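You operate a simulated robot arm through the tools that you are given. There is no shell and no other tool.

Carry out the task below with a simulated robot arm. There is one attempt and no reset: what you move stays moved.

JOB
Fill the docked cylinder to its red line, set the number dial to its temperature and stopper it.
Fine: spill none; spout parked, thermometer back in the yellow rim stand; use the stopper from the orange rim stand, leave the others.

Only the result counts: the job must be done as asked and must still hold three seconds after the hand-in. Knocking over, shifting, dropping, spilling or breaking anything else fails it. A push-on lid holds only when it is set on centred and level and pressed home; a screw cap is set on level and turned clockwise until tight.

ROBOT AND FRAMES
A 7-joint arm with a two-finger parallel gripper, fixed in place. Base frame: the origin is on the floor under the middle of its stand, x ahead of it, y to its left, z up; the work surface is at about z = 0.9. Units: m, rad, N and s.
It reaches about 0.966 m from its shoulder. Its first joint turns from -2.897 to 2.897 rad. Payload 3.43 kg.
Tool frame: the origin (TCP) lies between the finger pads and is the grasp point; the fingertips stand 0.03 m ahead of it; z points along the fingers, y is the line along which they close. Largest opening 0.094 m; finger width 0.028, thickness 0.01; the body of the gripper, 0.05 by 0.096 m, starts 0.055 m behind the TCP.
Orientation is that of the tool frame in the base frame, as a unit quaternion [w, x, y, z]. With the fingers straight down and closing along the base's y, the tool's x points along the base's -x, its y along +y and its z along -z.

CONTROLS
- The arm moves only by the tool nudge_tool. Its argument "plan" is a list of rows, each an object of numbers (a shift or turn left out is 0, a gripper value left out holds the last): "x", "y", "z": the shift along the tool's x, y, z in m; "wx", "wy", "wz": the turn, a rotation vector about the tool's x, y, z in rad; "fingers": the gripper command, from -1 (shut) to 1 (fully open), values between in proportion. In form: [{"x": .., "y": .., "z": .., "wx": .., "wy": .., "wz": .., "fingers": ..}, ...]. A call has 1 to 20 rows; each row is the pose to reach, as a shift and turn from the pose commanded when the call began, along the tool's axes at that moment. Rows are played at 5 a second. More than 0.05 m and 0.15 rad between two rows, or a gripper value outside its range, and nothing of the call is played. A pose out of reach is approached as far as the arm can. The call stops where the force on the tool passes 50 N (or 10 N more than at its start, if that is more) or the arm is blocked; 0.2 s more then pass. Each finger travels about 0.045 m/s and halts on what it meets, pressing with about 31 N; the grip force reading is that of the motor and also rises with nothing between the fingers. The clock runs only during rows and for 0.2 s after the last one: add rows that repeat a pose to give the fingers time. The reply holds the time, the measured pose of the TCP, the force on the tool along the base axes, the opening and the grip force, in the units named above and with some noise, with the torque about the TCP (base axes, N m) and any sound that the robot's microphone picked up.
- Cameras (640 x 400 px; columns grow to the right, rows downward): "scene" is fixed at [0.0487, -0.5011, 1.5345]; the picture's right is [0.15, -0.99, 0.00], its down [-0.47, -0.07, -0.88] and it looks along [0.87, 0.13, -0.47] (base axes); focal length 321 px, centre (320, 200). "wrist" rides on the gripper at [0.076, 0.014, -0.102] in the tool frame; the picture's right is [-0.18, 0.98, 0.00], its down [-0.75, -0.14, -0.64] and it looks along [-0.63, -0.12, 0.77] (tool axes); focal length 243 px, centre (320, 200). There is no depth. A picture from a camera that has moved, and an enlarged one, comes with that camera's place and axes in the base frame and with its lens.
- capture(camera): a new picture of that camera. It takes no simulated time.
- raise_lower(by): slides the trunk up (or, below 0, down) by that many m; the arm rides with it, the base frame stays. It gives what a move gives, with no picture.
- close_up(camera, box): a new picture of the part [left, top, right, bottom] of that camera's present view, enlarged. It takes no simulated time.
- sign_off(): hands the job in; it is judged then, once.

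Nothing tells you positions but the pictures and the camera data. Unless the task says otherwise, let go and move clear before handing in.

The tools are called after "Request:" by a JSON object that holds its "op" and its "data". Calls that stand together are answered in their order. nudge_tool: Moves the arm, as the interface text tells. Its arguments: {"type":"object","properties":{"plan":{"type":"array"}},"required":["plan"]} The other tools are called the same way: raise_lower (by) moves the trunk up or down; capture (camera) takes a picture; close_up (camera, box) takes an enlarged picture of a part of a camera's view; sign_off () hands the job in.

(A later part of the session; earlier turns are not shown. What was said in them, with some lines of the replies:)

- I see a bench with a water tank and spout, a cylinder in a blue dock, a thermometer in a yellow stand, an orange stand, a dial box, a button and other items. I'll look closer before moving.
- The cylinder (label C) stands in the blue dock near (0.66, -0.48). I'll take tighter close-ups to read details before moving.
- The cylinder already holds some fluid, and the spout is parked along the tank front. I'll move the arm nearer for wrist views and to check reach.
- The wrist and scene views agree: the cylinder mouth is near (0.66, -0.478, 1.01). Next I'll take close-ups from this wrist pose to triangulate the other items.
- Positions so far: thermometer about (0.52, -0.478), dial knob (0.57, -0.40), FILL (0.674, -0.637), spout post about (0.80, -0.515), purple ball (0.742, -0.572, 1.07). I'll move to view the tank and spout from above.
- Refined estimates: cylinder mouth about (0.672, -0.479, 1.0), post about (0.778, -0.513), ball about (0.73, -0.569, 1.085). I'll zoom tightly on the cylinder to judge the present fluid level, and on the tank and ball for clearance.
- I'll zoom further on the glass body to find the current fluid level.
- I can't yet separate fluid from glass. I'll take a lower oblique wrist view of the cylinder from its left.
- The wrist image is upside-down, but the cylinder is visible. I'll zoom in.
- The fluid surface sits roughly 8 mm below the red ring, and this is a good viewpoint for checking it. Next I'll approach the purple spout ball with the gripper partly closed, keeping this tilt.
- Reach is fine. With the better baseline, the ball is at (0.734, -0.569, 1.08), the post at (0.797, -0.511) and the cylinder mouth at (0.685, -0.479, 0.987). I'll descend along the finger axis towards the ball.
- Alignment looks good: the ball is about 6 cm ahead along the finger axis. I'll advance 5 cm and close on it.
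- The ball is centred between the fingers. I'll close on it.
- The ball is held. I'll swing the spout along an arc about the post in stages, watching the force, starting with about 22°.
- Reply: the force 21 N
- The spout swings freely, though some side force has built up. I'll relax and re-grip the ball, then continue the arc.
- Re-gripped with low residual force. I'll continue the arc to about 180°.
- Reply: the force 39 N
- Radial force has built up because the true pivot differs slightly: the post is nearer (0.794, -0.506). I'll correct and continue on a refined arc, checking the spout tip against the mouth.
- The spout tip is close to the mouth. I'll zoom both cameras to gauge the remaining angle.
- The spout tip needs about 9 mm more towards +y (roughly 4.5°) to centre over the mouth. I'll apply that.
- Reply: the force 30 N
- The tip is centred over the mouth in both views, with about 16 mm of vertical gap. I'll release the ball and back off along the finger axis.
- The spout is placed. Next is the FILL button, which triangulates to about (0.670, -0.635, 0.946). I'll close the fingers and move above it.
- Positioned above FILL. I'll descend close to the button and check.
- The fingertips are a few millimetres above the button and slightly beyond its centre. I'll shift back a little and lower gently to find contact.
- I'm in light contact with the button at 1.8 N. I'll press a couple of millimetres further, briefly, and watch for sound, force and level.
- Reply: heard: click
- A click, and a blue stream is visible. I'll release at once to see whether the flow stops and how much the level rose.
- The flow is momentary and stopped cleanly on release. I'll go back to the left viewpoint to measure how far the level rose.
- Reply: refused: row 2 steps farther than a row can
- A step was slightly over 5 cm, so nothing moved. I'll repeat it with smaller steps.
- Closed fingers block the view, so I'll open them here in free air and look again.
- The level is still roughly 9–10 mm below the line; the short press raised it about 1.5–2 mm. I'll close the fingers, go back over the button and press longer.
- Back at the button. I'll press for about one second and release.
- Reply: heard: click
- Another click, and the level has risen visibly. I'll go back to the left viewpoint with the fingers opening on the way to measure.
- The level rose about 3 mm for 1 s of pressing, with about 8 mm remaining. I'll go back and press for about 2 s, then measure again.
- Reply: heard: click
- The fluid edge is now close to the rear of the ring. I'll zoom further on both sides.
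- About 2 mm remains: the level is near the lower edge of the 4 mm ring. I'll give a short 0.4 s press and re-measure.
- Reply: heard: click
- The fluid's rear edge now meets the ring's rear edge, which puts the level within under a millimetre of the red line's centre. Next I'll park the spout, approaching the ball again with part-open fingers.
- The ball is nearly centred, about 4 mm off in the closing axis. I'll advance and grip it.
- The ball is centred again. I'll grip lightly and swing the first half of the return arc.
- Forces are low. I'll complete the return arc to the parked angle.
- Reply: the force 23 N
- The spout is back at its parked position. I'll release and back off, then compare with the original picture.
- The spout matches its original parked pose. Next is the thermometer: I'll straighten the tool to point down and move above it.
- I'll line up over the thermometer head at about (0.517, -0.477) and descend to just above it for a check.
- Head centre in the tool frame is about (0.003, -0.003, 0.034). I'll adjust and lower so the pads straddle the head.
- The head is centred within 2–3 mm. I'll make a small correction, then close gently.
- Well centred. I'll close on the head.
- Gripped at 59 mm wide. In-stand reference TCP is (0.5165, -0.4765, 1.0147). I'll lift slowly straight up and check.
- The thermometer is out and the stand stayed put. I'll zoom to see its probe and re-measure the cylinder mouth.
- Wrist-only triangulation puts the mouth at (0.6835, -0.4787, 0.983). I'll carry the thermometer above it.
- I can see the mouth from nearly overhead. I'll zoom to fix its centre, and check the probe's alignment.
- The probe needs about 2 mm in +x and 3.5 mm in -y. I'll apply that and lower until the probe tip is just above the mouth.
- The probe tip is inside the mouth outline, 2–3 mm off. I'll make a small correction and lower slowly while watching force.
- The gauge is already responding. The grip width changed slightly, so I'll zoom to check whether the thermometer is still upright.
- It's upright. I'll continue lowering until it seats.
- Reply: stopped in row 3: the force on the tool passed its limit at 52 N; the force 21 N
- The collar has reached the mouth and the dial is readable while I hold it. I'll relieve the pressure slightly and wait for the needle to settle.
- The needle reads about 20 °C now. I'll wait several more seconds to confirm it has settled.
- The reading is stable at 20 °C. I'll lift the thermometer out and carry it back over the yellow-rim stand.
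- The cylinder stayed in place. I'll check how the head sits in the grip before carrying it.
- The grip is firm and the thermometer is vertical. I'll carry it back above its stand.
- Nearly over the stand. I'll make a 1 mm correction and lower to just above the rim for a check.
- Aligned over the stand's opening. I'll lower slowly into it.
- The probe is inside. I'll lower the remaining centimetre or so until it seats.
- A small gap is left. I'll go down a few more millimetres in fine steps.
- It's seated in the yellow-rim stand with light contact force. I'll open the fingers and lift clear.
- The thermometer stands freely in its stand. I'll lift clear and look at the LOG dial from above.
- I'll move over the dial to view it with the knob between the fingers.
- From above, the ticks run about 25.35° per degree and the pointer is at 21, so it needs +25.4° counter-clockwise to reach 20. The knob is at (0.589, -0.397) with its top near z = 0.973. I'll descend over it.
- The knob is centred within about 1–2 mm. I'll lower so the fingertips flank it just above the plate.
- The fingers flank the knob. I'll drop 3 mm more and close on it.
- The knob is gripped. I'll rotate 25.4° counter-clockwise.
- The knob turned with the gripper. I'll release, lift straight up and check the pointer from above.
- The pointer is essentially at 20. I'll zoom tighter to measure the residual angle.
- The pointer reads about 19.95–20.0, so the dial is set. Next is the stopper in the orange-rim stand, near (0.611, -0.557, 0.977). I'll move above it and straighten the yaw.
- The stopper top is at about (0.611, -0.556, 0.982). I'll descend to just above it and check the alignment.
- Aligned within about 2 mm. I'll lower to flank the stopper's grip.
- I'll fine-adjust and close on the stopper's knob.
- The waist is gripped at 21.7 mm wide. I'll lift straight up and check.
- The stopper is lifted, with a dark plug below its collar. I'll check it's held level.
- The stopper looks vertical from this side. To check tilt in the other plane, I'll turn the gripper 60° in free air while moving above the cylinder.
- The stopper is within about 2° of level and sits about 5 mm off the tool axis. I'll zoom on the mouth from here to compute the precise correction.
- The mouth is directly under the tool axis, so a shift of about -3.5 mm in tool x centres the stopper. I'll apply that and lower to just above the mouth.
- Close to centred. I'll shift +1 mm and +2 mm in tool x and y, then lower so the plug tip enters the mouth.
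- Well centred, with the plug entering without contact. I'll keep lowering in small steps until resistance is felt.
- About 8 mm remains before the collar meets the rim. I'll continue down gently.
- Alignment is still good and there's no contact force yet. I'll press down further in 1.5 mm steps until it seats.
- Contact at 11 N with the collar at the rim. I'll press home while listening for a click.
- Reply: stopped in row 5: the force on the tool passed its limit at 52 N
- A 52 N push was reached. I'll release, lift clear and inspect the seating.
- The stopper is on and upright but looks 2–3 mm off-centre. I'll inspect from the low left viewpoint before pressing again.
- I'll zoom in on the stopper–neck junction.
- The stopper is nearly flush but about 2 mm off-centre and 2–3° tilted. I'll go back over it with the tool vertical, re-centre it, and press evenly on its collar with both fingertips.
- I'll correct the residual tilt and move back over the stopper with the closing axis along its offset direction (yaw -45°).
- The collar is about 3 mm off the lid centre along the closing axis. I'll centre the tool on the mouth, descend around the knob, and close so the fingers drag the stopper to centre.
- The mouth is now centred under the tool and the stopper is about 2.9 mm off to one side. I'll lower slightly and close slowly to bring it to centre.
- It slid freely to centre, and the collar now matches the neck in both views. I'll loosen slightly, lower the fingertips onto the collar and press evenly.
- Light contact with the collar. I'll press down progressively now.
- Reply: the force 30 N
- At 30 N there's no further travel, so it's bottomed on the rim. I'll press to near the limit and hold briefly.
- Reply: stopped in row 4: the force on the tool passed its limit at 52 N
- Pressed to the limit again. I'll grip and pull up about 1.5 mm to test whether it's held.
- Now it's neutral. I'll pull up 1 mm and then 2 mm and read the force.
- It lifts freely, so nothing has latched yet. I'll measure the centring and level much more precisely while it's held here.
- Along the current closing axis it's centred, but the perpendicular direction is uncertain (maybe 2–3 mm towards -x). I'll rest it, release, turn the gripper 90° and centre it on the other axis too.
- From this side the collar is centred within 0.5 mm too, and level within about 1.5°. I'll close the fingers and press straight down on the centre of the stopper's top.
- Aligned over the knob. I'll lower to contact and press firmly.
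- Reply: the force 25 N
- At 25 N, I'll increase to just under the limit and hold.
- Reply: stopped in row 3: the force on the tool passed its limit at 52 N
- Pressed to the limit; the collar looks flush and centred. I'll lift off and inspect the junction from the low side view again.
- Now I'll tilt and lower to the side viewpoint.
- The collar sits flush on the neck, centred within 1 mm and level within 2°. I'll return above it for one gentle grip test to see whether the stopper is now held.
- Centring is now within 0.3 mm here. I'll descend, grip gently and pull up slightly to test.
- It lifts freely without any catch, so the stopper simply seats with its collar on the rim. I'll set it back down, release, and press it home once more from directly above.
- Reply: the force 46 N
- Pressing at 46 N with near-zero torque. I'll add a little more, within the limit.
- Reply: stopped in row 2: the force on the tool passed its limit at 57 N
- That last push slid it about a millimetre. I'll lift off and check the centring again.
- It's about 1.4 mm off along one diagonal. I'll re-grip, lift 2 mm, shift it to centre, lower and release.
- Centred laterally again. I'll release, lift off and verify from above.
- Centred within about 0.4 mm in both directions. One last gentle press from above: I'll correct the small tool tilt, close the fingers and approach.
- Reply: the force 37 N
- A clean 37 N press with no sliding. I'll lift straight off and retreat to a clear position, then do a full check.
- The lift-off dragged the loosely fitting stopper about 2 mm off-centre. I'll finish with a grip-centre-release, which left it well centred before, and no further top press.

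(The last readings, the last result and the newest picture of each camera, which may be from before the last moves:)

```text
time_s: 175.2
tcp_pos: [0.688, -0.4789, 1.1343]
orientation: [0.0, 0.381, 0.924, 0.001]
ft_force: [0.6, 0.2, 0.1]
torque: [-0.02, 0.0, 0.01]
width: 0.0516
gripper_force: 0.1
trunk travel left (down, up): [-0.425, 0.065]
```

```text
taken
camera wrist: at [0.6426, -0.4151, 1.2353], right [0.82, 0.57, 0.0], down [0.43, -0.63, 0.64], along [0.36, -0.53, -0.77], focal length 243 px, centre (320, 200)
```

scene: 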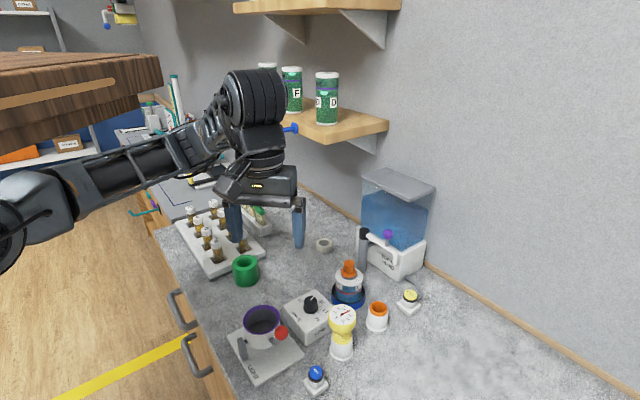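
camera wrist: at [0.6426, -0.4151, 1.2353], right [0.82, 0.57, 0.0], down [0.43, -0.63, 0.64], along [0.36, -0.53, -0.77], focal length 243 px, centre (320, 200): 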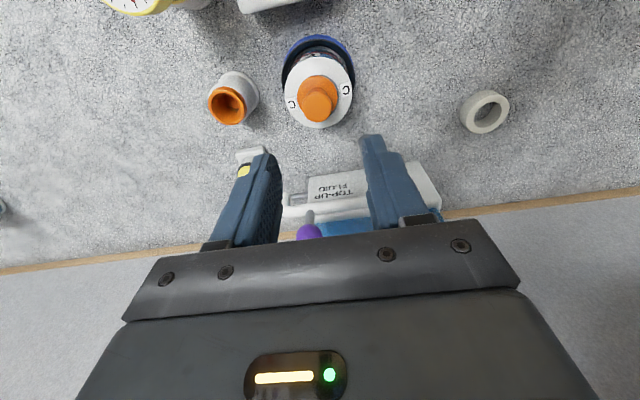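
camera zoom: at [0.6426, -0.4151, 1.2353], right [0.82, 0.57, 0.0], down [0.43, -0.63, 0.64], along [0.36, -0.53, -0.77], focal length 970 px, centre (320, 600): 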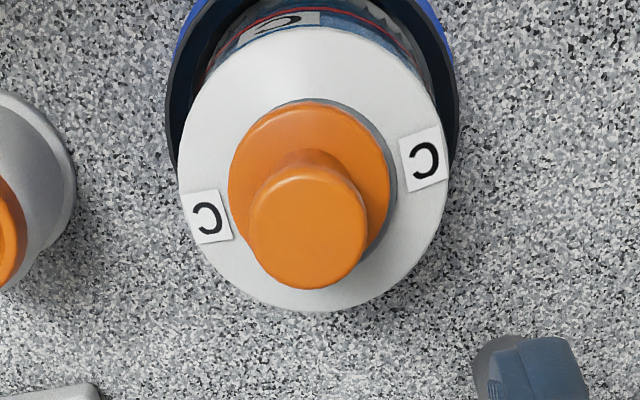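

The stopper sits about 3 mm off along the finger-width axis and 1 mm along the closing axis. I'll grip it, lift 2 mm, shift back by those amounts, and lower.

Request:
{"op": "nudge_tool", "data": {"plan": [{"x": 0.005, "y": -0.0014, "z": 0.03, "fingers": 0.0}, {"x": 0.005, "y": -0.0014, "z": 0.06, "fingers": 0.0}, {"x": 0.005, "y": -0.0014, "z": 0.09, "fingers": 0.0}, {"x": 0.005, "y": -0.0014, "z": 0.106, "fingers": 0.0}, {"x": 0.005, "y": -0.0014, "z": 0.106, "fingers": 0.0}, {"x": 0.005, "y": -0.0014, "z": 0.106, "fingers": -0.3}, {"x": 0.005, "y": -0.0014, "z": 0.106, "fingers": -0.6}, {"x": 0.005, "y": -0.0014, "z": 0.106, "fingers": -0.6}]}}

Request:
{"op": "nudge_tool", "data": {"plan": [{"z": -0.001, "fingers": -0.6}, {"z": -0.002, "fingers": -0.6}, {"x": -0.0015, "z": -0.002, "fingers": -0.6}, {"x": -0.003, "z": -0.002, "fingers": -0.6}, {"x": -0.003, "z": -0.002, "fingers": -0.6}]}}

Request:
{"op": "close_up", "data": {"camera": "scene", "box": [338, 260, 364, 284]}}

Request:
{"op": "close_up", "data": {"camera": "wrist", "box": [260, 70, 380, 200]}}

```text
time_s: 177.0
tcp_pos: [0.6833, -0.4773, 1.0268]
orientation: [0.001, 0.383, 0.924, 0.001]
ft_force: [0.7, -0.6, -0.5]
torque: [0.02, -0.02, 0.01]
width: 0.0215
gripper_force: 31.0
trunk travel left (down, up): [-0.425, 0.065]
```

```text
time_s: 178.2
tcp_pos: [0.6863, -0.4767, 1.0296]
orientation: [0.001, 0.382, 0.924, 0.001]
ft_force: [-0.1, 0.3, 0.3]
torque: [-0.01, 0.0, 0.0]
width: 0.0213
gripper_force: 30.6
trunk travel left (down, up): [-0.425, 0.065]
```

```text
16.00 times, centred on (351, 272) of scene
camera zoom: at [0.0487, -0.5011, 1.5345], right [0.15, -0.99, 0.0], down [-0.47, -0.07, -0.88], along [0.87, 0.13, -0.47], focal length 5143 px, centre (-176, -952)
```

zoom: 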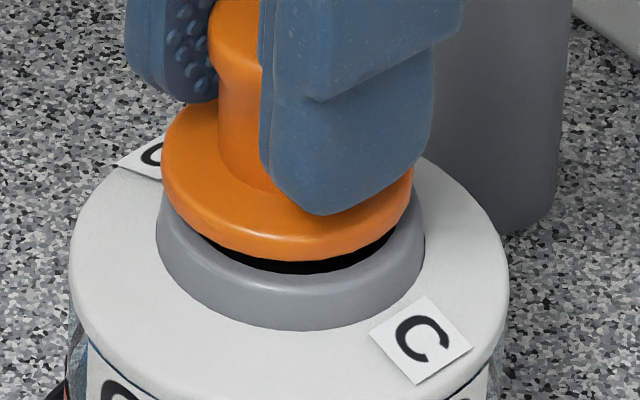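

```text
3.08 times, centred on (320, 135) of wrist
camera zoom: at [0.6415, -0.4136, 1.1323], right [0.82, 0.57, 0.0], down [0.43, -0.63, 0.64], along [0.36, -0.53, -0.77], focal length 746 px, centre (320, 400)
```

zoom: 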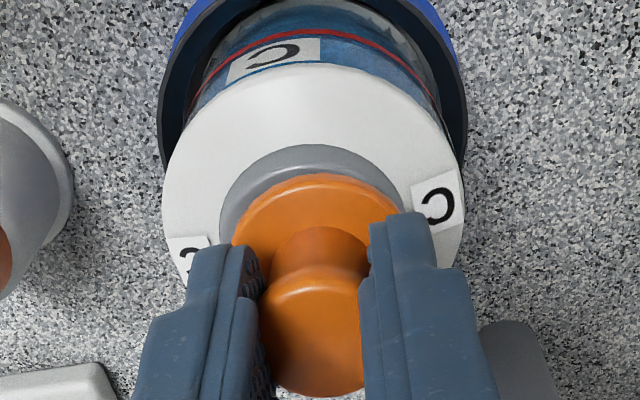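

Request:
{"op": "nudge_tool", "data": {"plan": [{"y": -0.0004, "z": 0.001, "fingers": -0.6}, {"y": -0.0004, "z": 0.002, "fingers": -0.6}, {"y": -0.0004, "z": 0.003, "fingers": -0.6}, {"y": -0.0004, "z": 0.003, "fingers": -0.34}, {"y": -0.0004, "z": 0.003, "fingers": 0.0}, {"y": -0.0004, "z": 0.003, "fingers": 0.1}, {"y": -0.0004, "z": -0.03, "fingers": 0.1}, {"y": -0.0004, "z": -0.07, "fingers": 0.1}, {"y": -0.0004, "z": -0.104, "fingers": 0.1}, {"y": -0.0004, "z": -0.104, "fingers": 0.1}]}}

Request:
{"op": "close_up", "data": {"camera": "wrist", "box": [270, 50, 370, 150]}}

Request:
{"op": "close_up", "data": {"camera": "scene", "box": [338, 260, 364, 284]}}

```text
time_s: 180.4
tcp_pos: [0.6855, -0.4796, 1.135]
orientation: [0.0, 0.382, 0.924, 0.001]
ft_force: [0.5, -0.1, -0.6]
torque: [-0.02, 0.02, 0.01]
width: 0.0516
gripper_force: 0.1
trunk travel left (down, up): [-0.425, 0.065]
```

```text
4.00 times, centred on (320, 100) of wrist
camera zoom: at [0.6413, -0.4159, 1.2373], right [0.82, 0.57, 0.0], down [0.43, -0.63, 0.64], along [0.36, -0.53, -0.77], focal length 970 px, centre (320, 600)
```

zoom: 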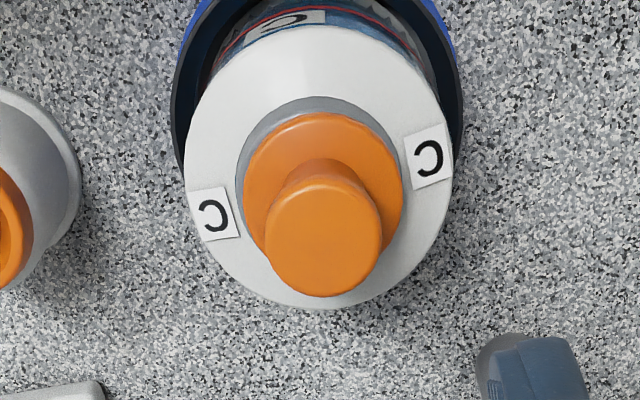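

```text
16.00 times, centred on (351, 272) of scene
camera zoom: at [0.0487, -0.5011, 1.5345], right [0.15, -0.99, 0.0], down [-0.47, -0.07, -0.88], along [0.87, 0.13, -0.47], focal length 5143 px, centre (-176, -952)
```

zoom: 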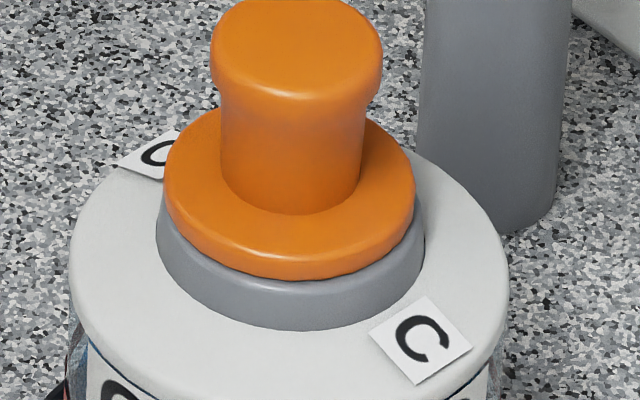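

It's now centred within about 1 mm, level and flush. I'll finish with one light press (about 12–15 N) and a slow lift, so it isn't dragged.

Request:
{"op": "nudge_tool", "data": {"plan": [{"y": 0.0007, "z": 0.02, "fingers": -1}, {"y": 0.0007, "z": 0.045, "fingers": -1}, {"y": 0.0007, "z": 0.065, "fingers": -1}, {"y": 0.0007, "z": 0.076, "fingers": -1}, {"y": 0.0007, "z": 0.08, "fingers": -1}, {"y": 0.0007, "z": 0.082, "fingers": -1}, {"y": 0.0007, "z": 0.084, "fingers": -1}, {"y": 0.0007, "z": 0.086, "fingers": -1}, {"y": 0.0007, "z": 0.087, "fingers": -1}, {"y": 0.0007, "z": 0.0875, "fingers": -1}]}}

Request:
{"op": "close_up", "data": {"camera": "scene", "box": [338, 260, 364, 284]}}

```text
time_s: 182.6
tcp_pos: [0.6865, -0.4764, 1.0477]
orientation: [0.001, 0.382, 0.924, 0.0]
ft_force: [-1.0, 1.3, 12.1]
torque: [-0.01, 0.05, -0.03]
width: 0.0
gripper_force: 31.0
trunk travel left (down, up): [-0.425, 0.065]
```

```text
16.00 times, centred on (351, 272) of scene
camera zoom: at [0.0487, -0.5011, 1.5345], right [0.15, -0.99, 0.0], down [-0.47, -0.07, -0.88], along [0.87, 0.13, -0.47], focal length 5143 px, centre (-176, -952)
```

zoom: 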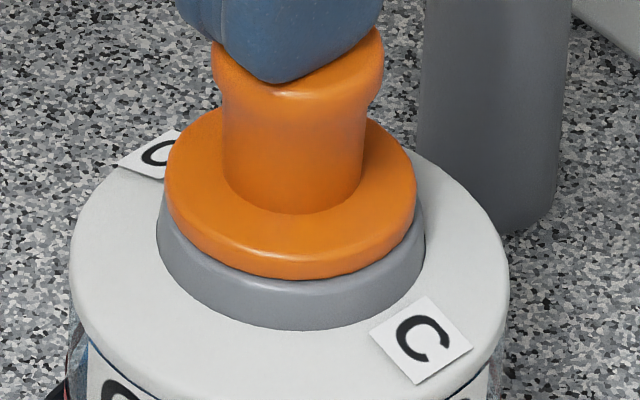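

A 12 N press with no movement of the stopper. I'll lift off slowly.

Request:
{"op": "nudge_tool", "data": {"plan": [{"z": -0.0005, "fingers": -1}, {"z": -0.001, "fingers": -1}, {"z": -0.0015, "fingers": -1}, {"z": -0.002, "fingers": -1}, {"z": -0.003, "fingers": -1}, {"z": -0.005, "fingers": -1}, {"z": -0.01, "fingers": -1}, {"z": -0.03, "fingers": -1}, {"z": -0.06, "fingers": -1}, {"z": -0.088, "fingers": 0.1}, {"z": -0.088, "fingers": 0.1}, {"z": -0.088, "fingers": 0.1}]}}

Request:
{"op": "close_up", "data": {"camera": "scene", "box": [338, 260, 364, 284]}}

Request:
{"op": "close_up", "data": {"camera": "wrist", "box": [270, 50, 370, 150]}}

```text
time_s: 185.2
tcp_pos: [0.6831, -0.4774, 1.1341]
orientation: [0.001, 0.382, 0.924, 0.0]
ft_force: [-0.5, -0.1, -0.1]
torque: [0.0, -0.01, 0.0]
width: 0.0517
gripper_force: 0.0
trunk travel left (down, up): [-0.425, 0.065]
```

```text
16.00 times, centred on (351, 272) of scene
camera zoom: at [0.0487, -0.5011, 1.5345], right [0.15, -0.99, 0.0], down [-0.47, -0.07, -0.88], along [0.87, 0.13, -0.47], focal length 5143 px, centre (-176, -952)
```

zoom: 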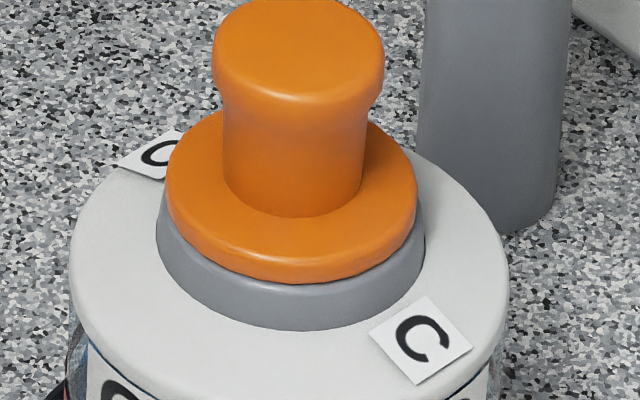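

```text
4.00 times, centred on (320, 100) of wrist
camera zoom: at [0.6391, -0.4138, 1.2368], right [0.82, 0.57, 0.0], down [0.43, -0.63, 0.64], along [0.36, -0.53, -0.77], focal length 970 px, centre (320, 600)
```

zoom: 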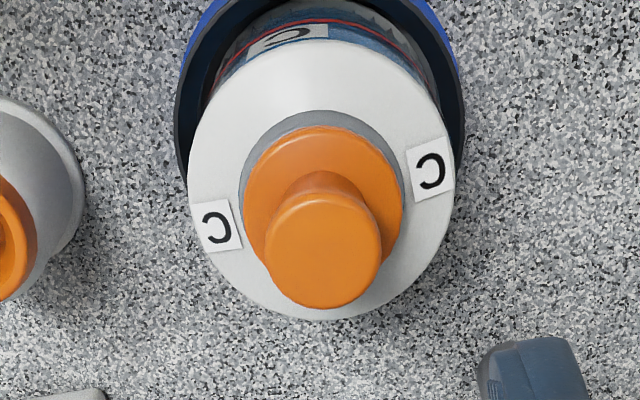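

The stopper is centred within about 0.3 mm and flush. I'll retreat clear of everything and do a last overall check.

Request:
{"op": "nudge_tool", "data": {"plan": [{"z": -0.03, "fingers": 0.1}, {"z": -0.06, "fingers": 0.1}, {"x": 0.035, "z": -0.07, "fingers": 0.1}, {"x": 0.07, "z": -0.08, "fingers": 0.1}, {"x": 0.105, "z": -0.09, "fingers": 0.1}, {"x": 0.14, "z": -0.1, "fingers": 0.1}, {"x": 0.18, "z": -0.1, "fingers": 0.1}, {"x": 0.22, "z": -0.1, "fingers": 0.1}, {"x": 0.26, "z": -0.1, "fingers": 0.1}, {"x": 0.26, "z": -0.1, "fingers": 0.1}]}}

Request:
{"op": "capture", "data": {"camera": "scene"}}

Request:
{"op": "close_up", "data": {"camera": "scene", "box": [260, 225, 430, 375]}}

Request:
{"op": "close_up", "data": {"camera": "scene", "box": [330, 255, 370, 310]}}

Request:
{"op": "close_up", "data": {"camera": "scene", "box": [298, 288, 328, 316]}}

Request:
{"op": "close_up", "data": {"camera": "scene", "box": [350, 215, 430, 285]}}

```text
time_s: 187.4
tcp_pos: [0.5023, -0.2941, 1.2333]
orientation: [0.0, 0.382, 0.924, 0.0]
ft_force: [0.3, -0.7, 0.0]
torque: [0.03, 0.0, 0.0]
width: 0.0516
gripper_force: 0.0
trunk travel left (down, up): [-0.425, 0.065]
```

```text
taken
```

scene: 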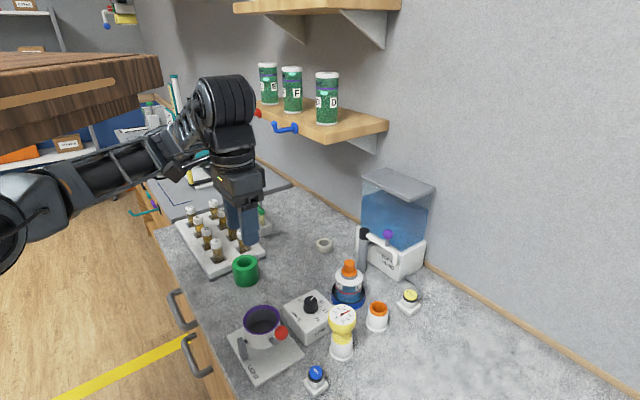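

```text
2.67 times, centred on (345, 300) of scene
camera zoom: at [0.0487, -0.5011, 1.5345], right [0.15, -0.99, 0.0], down [-0.47, -0.07, -0.88], along [0.87, 0.13, -0.47], focal length 857 px, centre (253, -67)
```

zoom: 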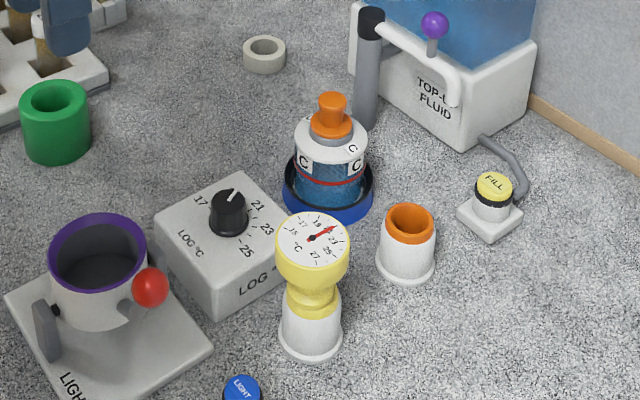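

```text
7.27 times, centred on (350, 282) of scene
camera zoom: at [0.0487, -0.5011, 1.5345], right [0.15, -0.99, 0.0], down [-0.47, -0.07, -0.88], along [0.87, 0.13, -0.47], focal length 2338 px, centre (102, -400)
```

zoom: 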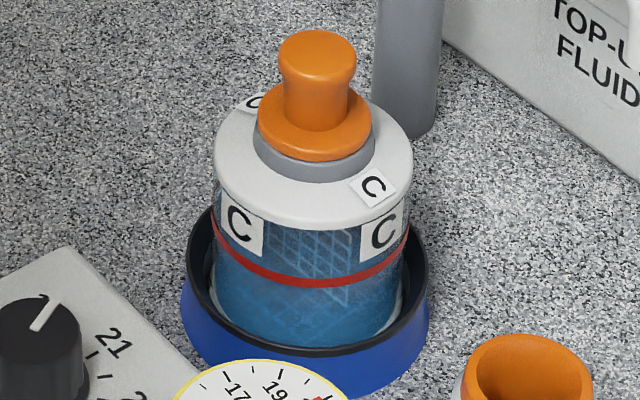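

```text
14.29 times, centred on (313, 302) of scene
camera zoom: at [0.0487, -0.5011, 1.5345], right [0.15, -0.99, 0.0], down [-0.47, -0.07, -0.88], along [0.87, 0.13, -0.47], focal length 4592 px, centre (420, -1257)
```

zoom: 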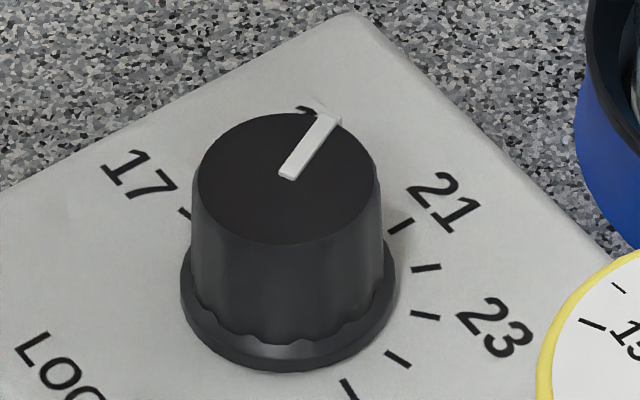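

```text
5.71 times, centred on (390, 250) of scene
camera zoom: at [0.0487, -0.5011, 1.5345], right [0.15, -0.99, 0.0], down [-0.47, -0.07, -0.88], along [0.87, 0.13, -0.47], focal length 1837 px, centre (-80, -86)
```

zoom: 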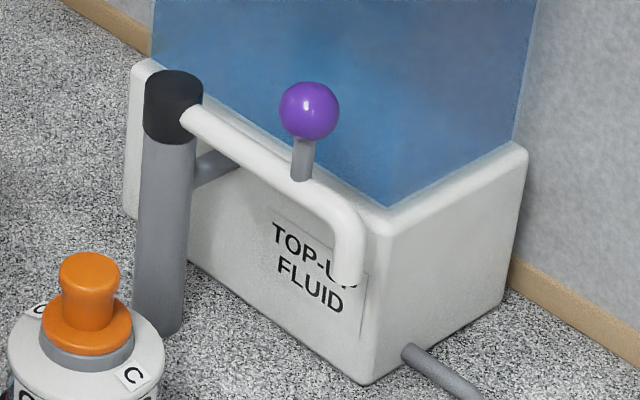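

Everything looks in place. I'll make one last comparison of the thermometer against its original picture.

Request:
{"op": "close_up", "data": {"camera": "scene", "box": [320, 295, 400, 365]}}

```text
5.71 times, centred on (360, 330) of scene
camera zoom: at [0.0487, -0.5011, 1.5345], right [0.15, -0.99, 0.0], down [-0.47, -0.07, -0.88], along [0.87, 0.13, -0.47], focal length 1837 px, centre (91, -543)
```

zoom: 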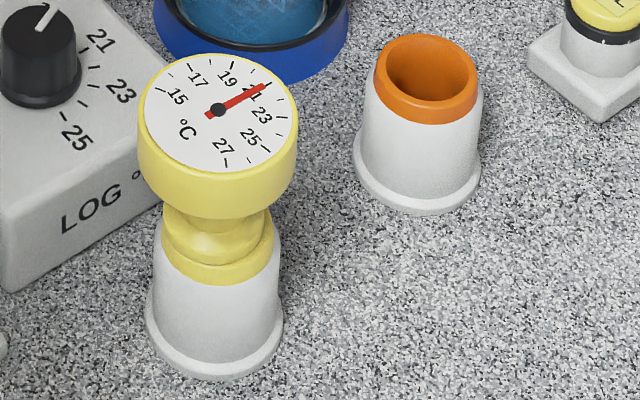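

The thermometer is seated in the yellow-rim stand and both stands are where they were. The spout is parked, the dial is at 20 and the stopper is on. I'm clear of everything, so I'll hand in.

Request:
{"op": "sign_off", "data": {}}

```text
The job is handed in.
```

I've handed the job in: the cylinder is filled, the dial is set and the stopper is on. I don't know the verdict; the reply only confirmed the hand-in.

- **Fill:** the fluid level is within about 1 mm of the centre of the red line, judged from close-up pictures. I saw no spill.
- **Temperature:** the thermometer settled at 20 °C in the fluid, and the LOG dial now points at 20, within about 0.1 °C.
- **Spout:** it is parked, and the picture matches its original position.
- **Thermometer:** it is back in the yellow-rim stand, leaning a millimetre or two from where it was.
- **Stopper:** the one from the orange-rim stand is on, flush with the rim, centred to well under 1 mm and level within about 2°.

**Main doubt:** the stopper never clicked or gripped. It fits loosely, and it lifted freely when I tested it after pressing with about 50 N. I then re-centred it and finished with a light 12 N press, so it rests in place by its own weight. If the check needs it to lock, this part could fail.

I didn't touch anything else on the bench, including the other stoppers.
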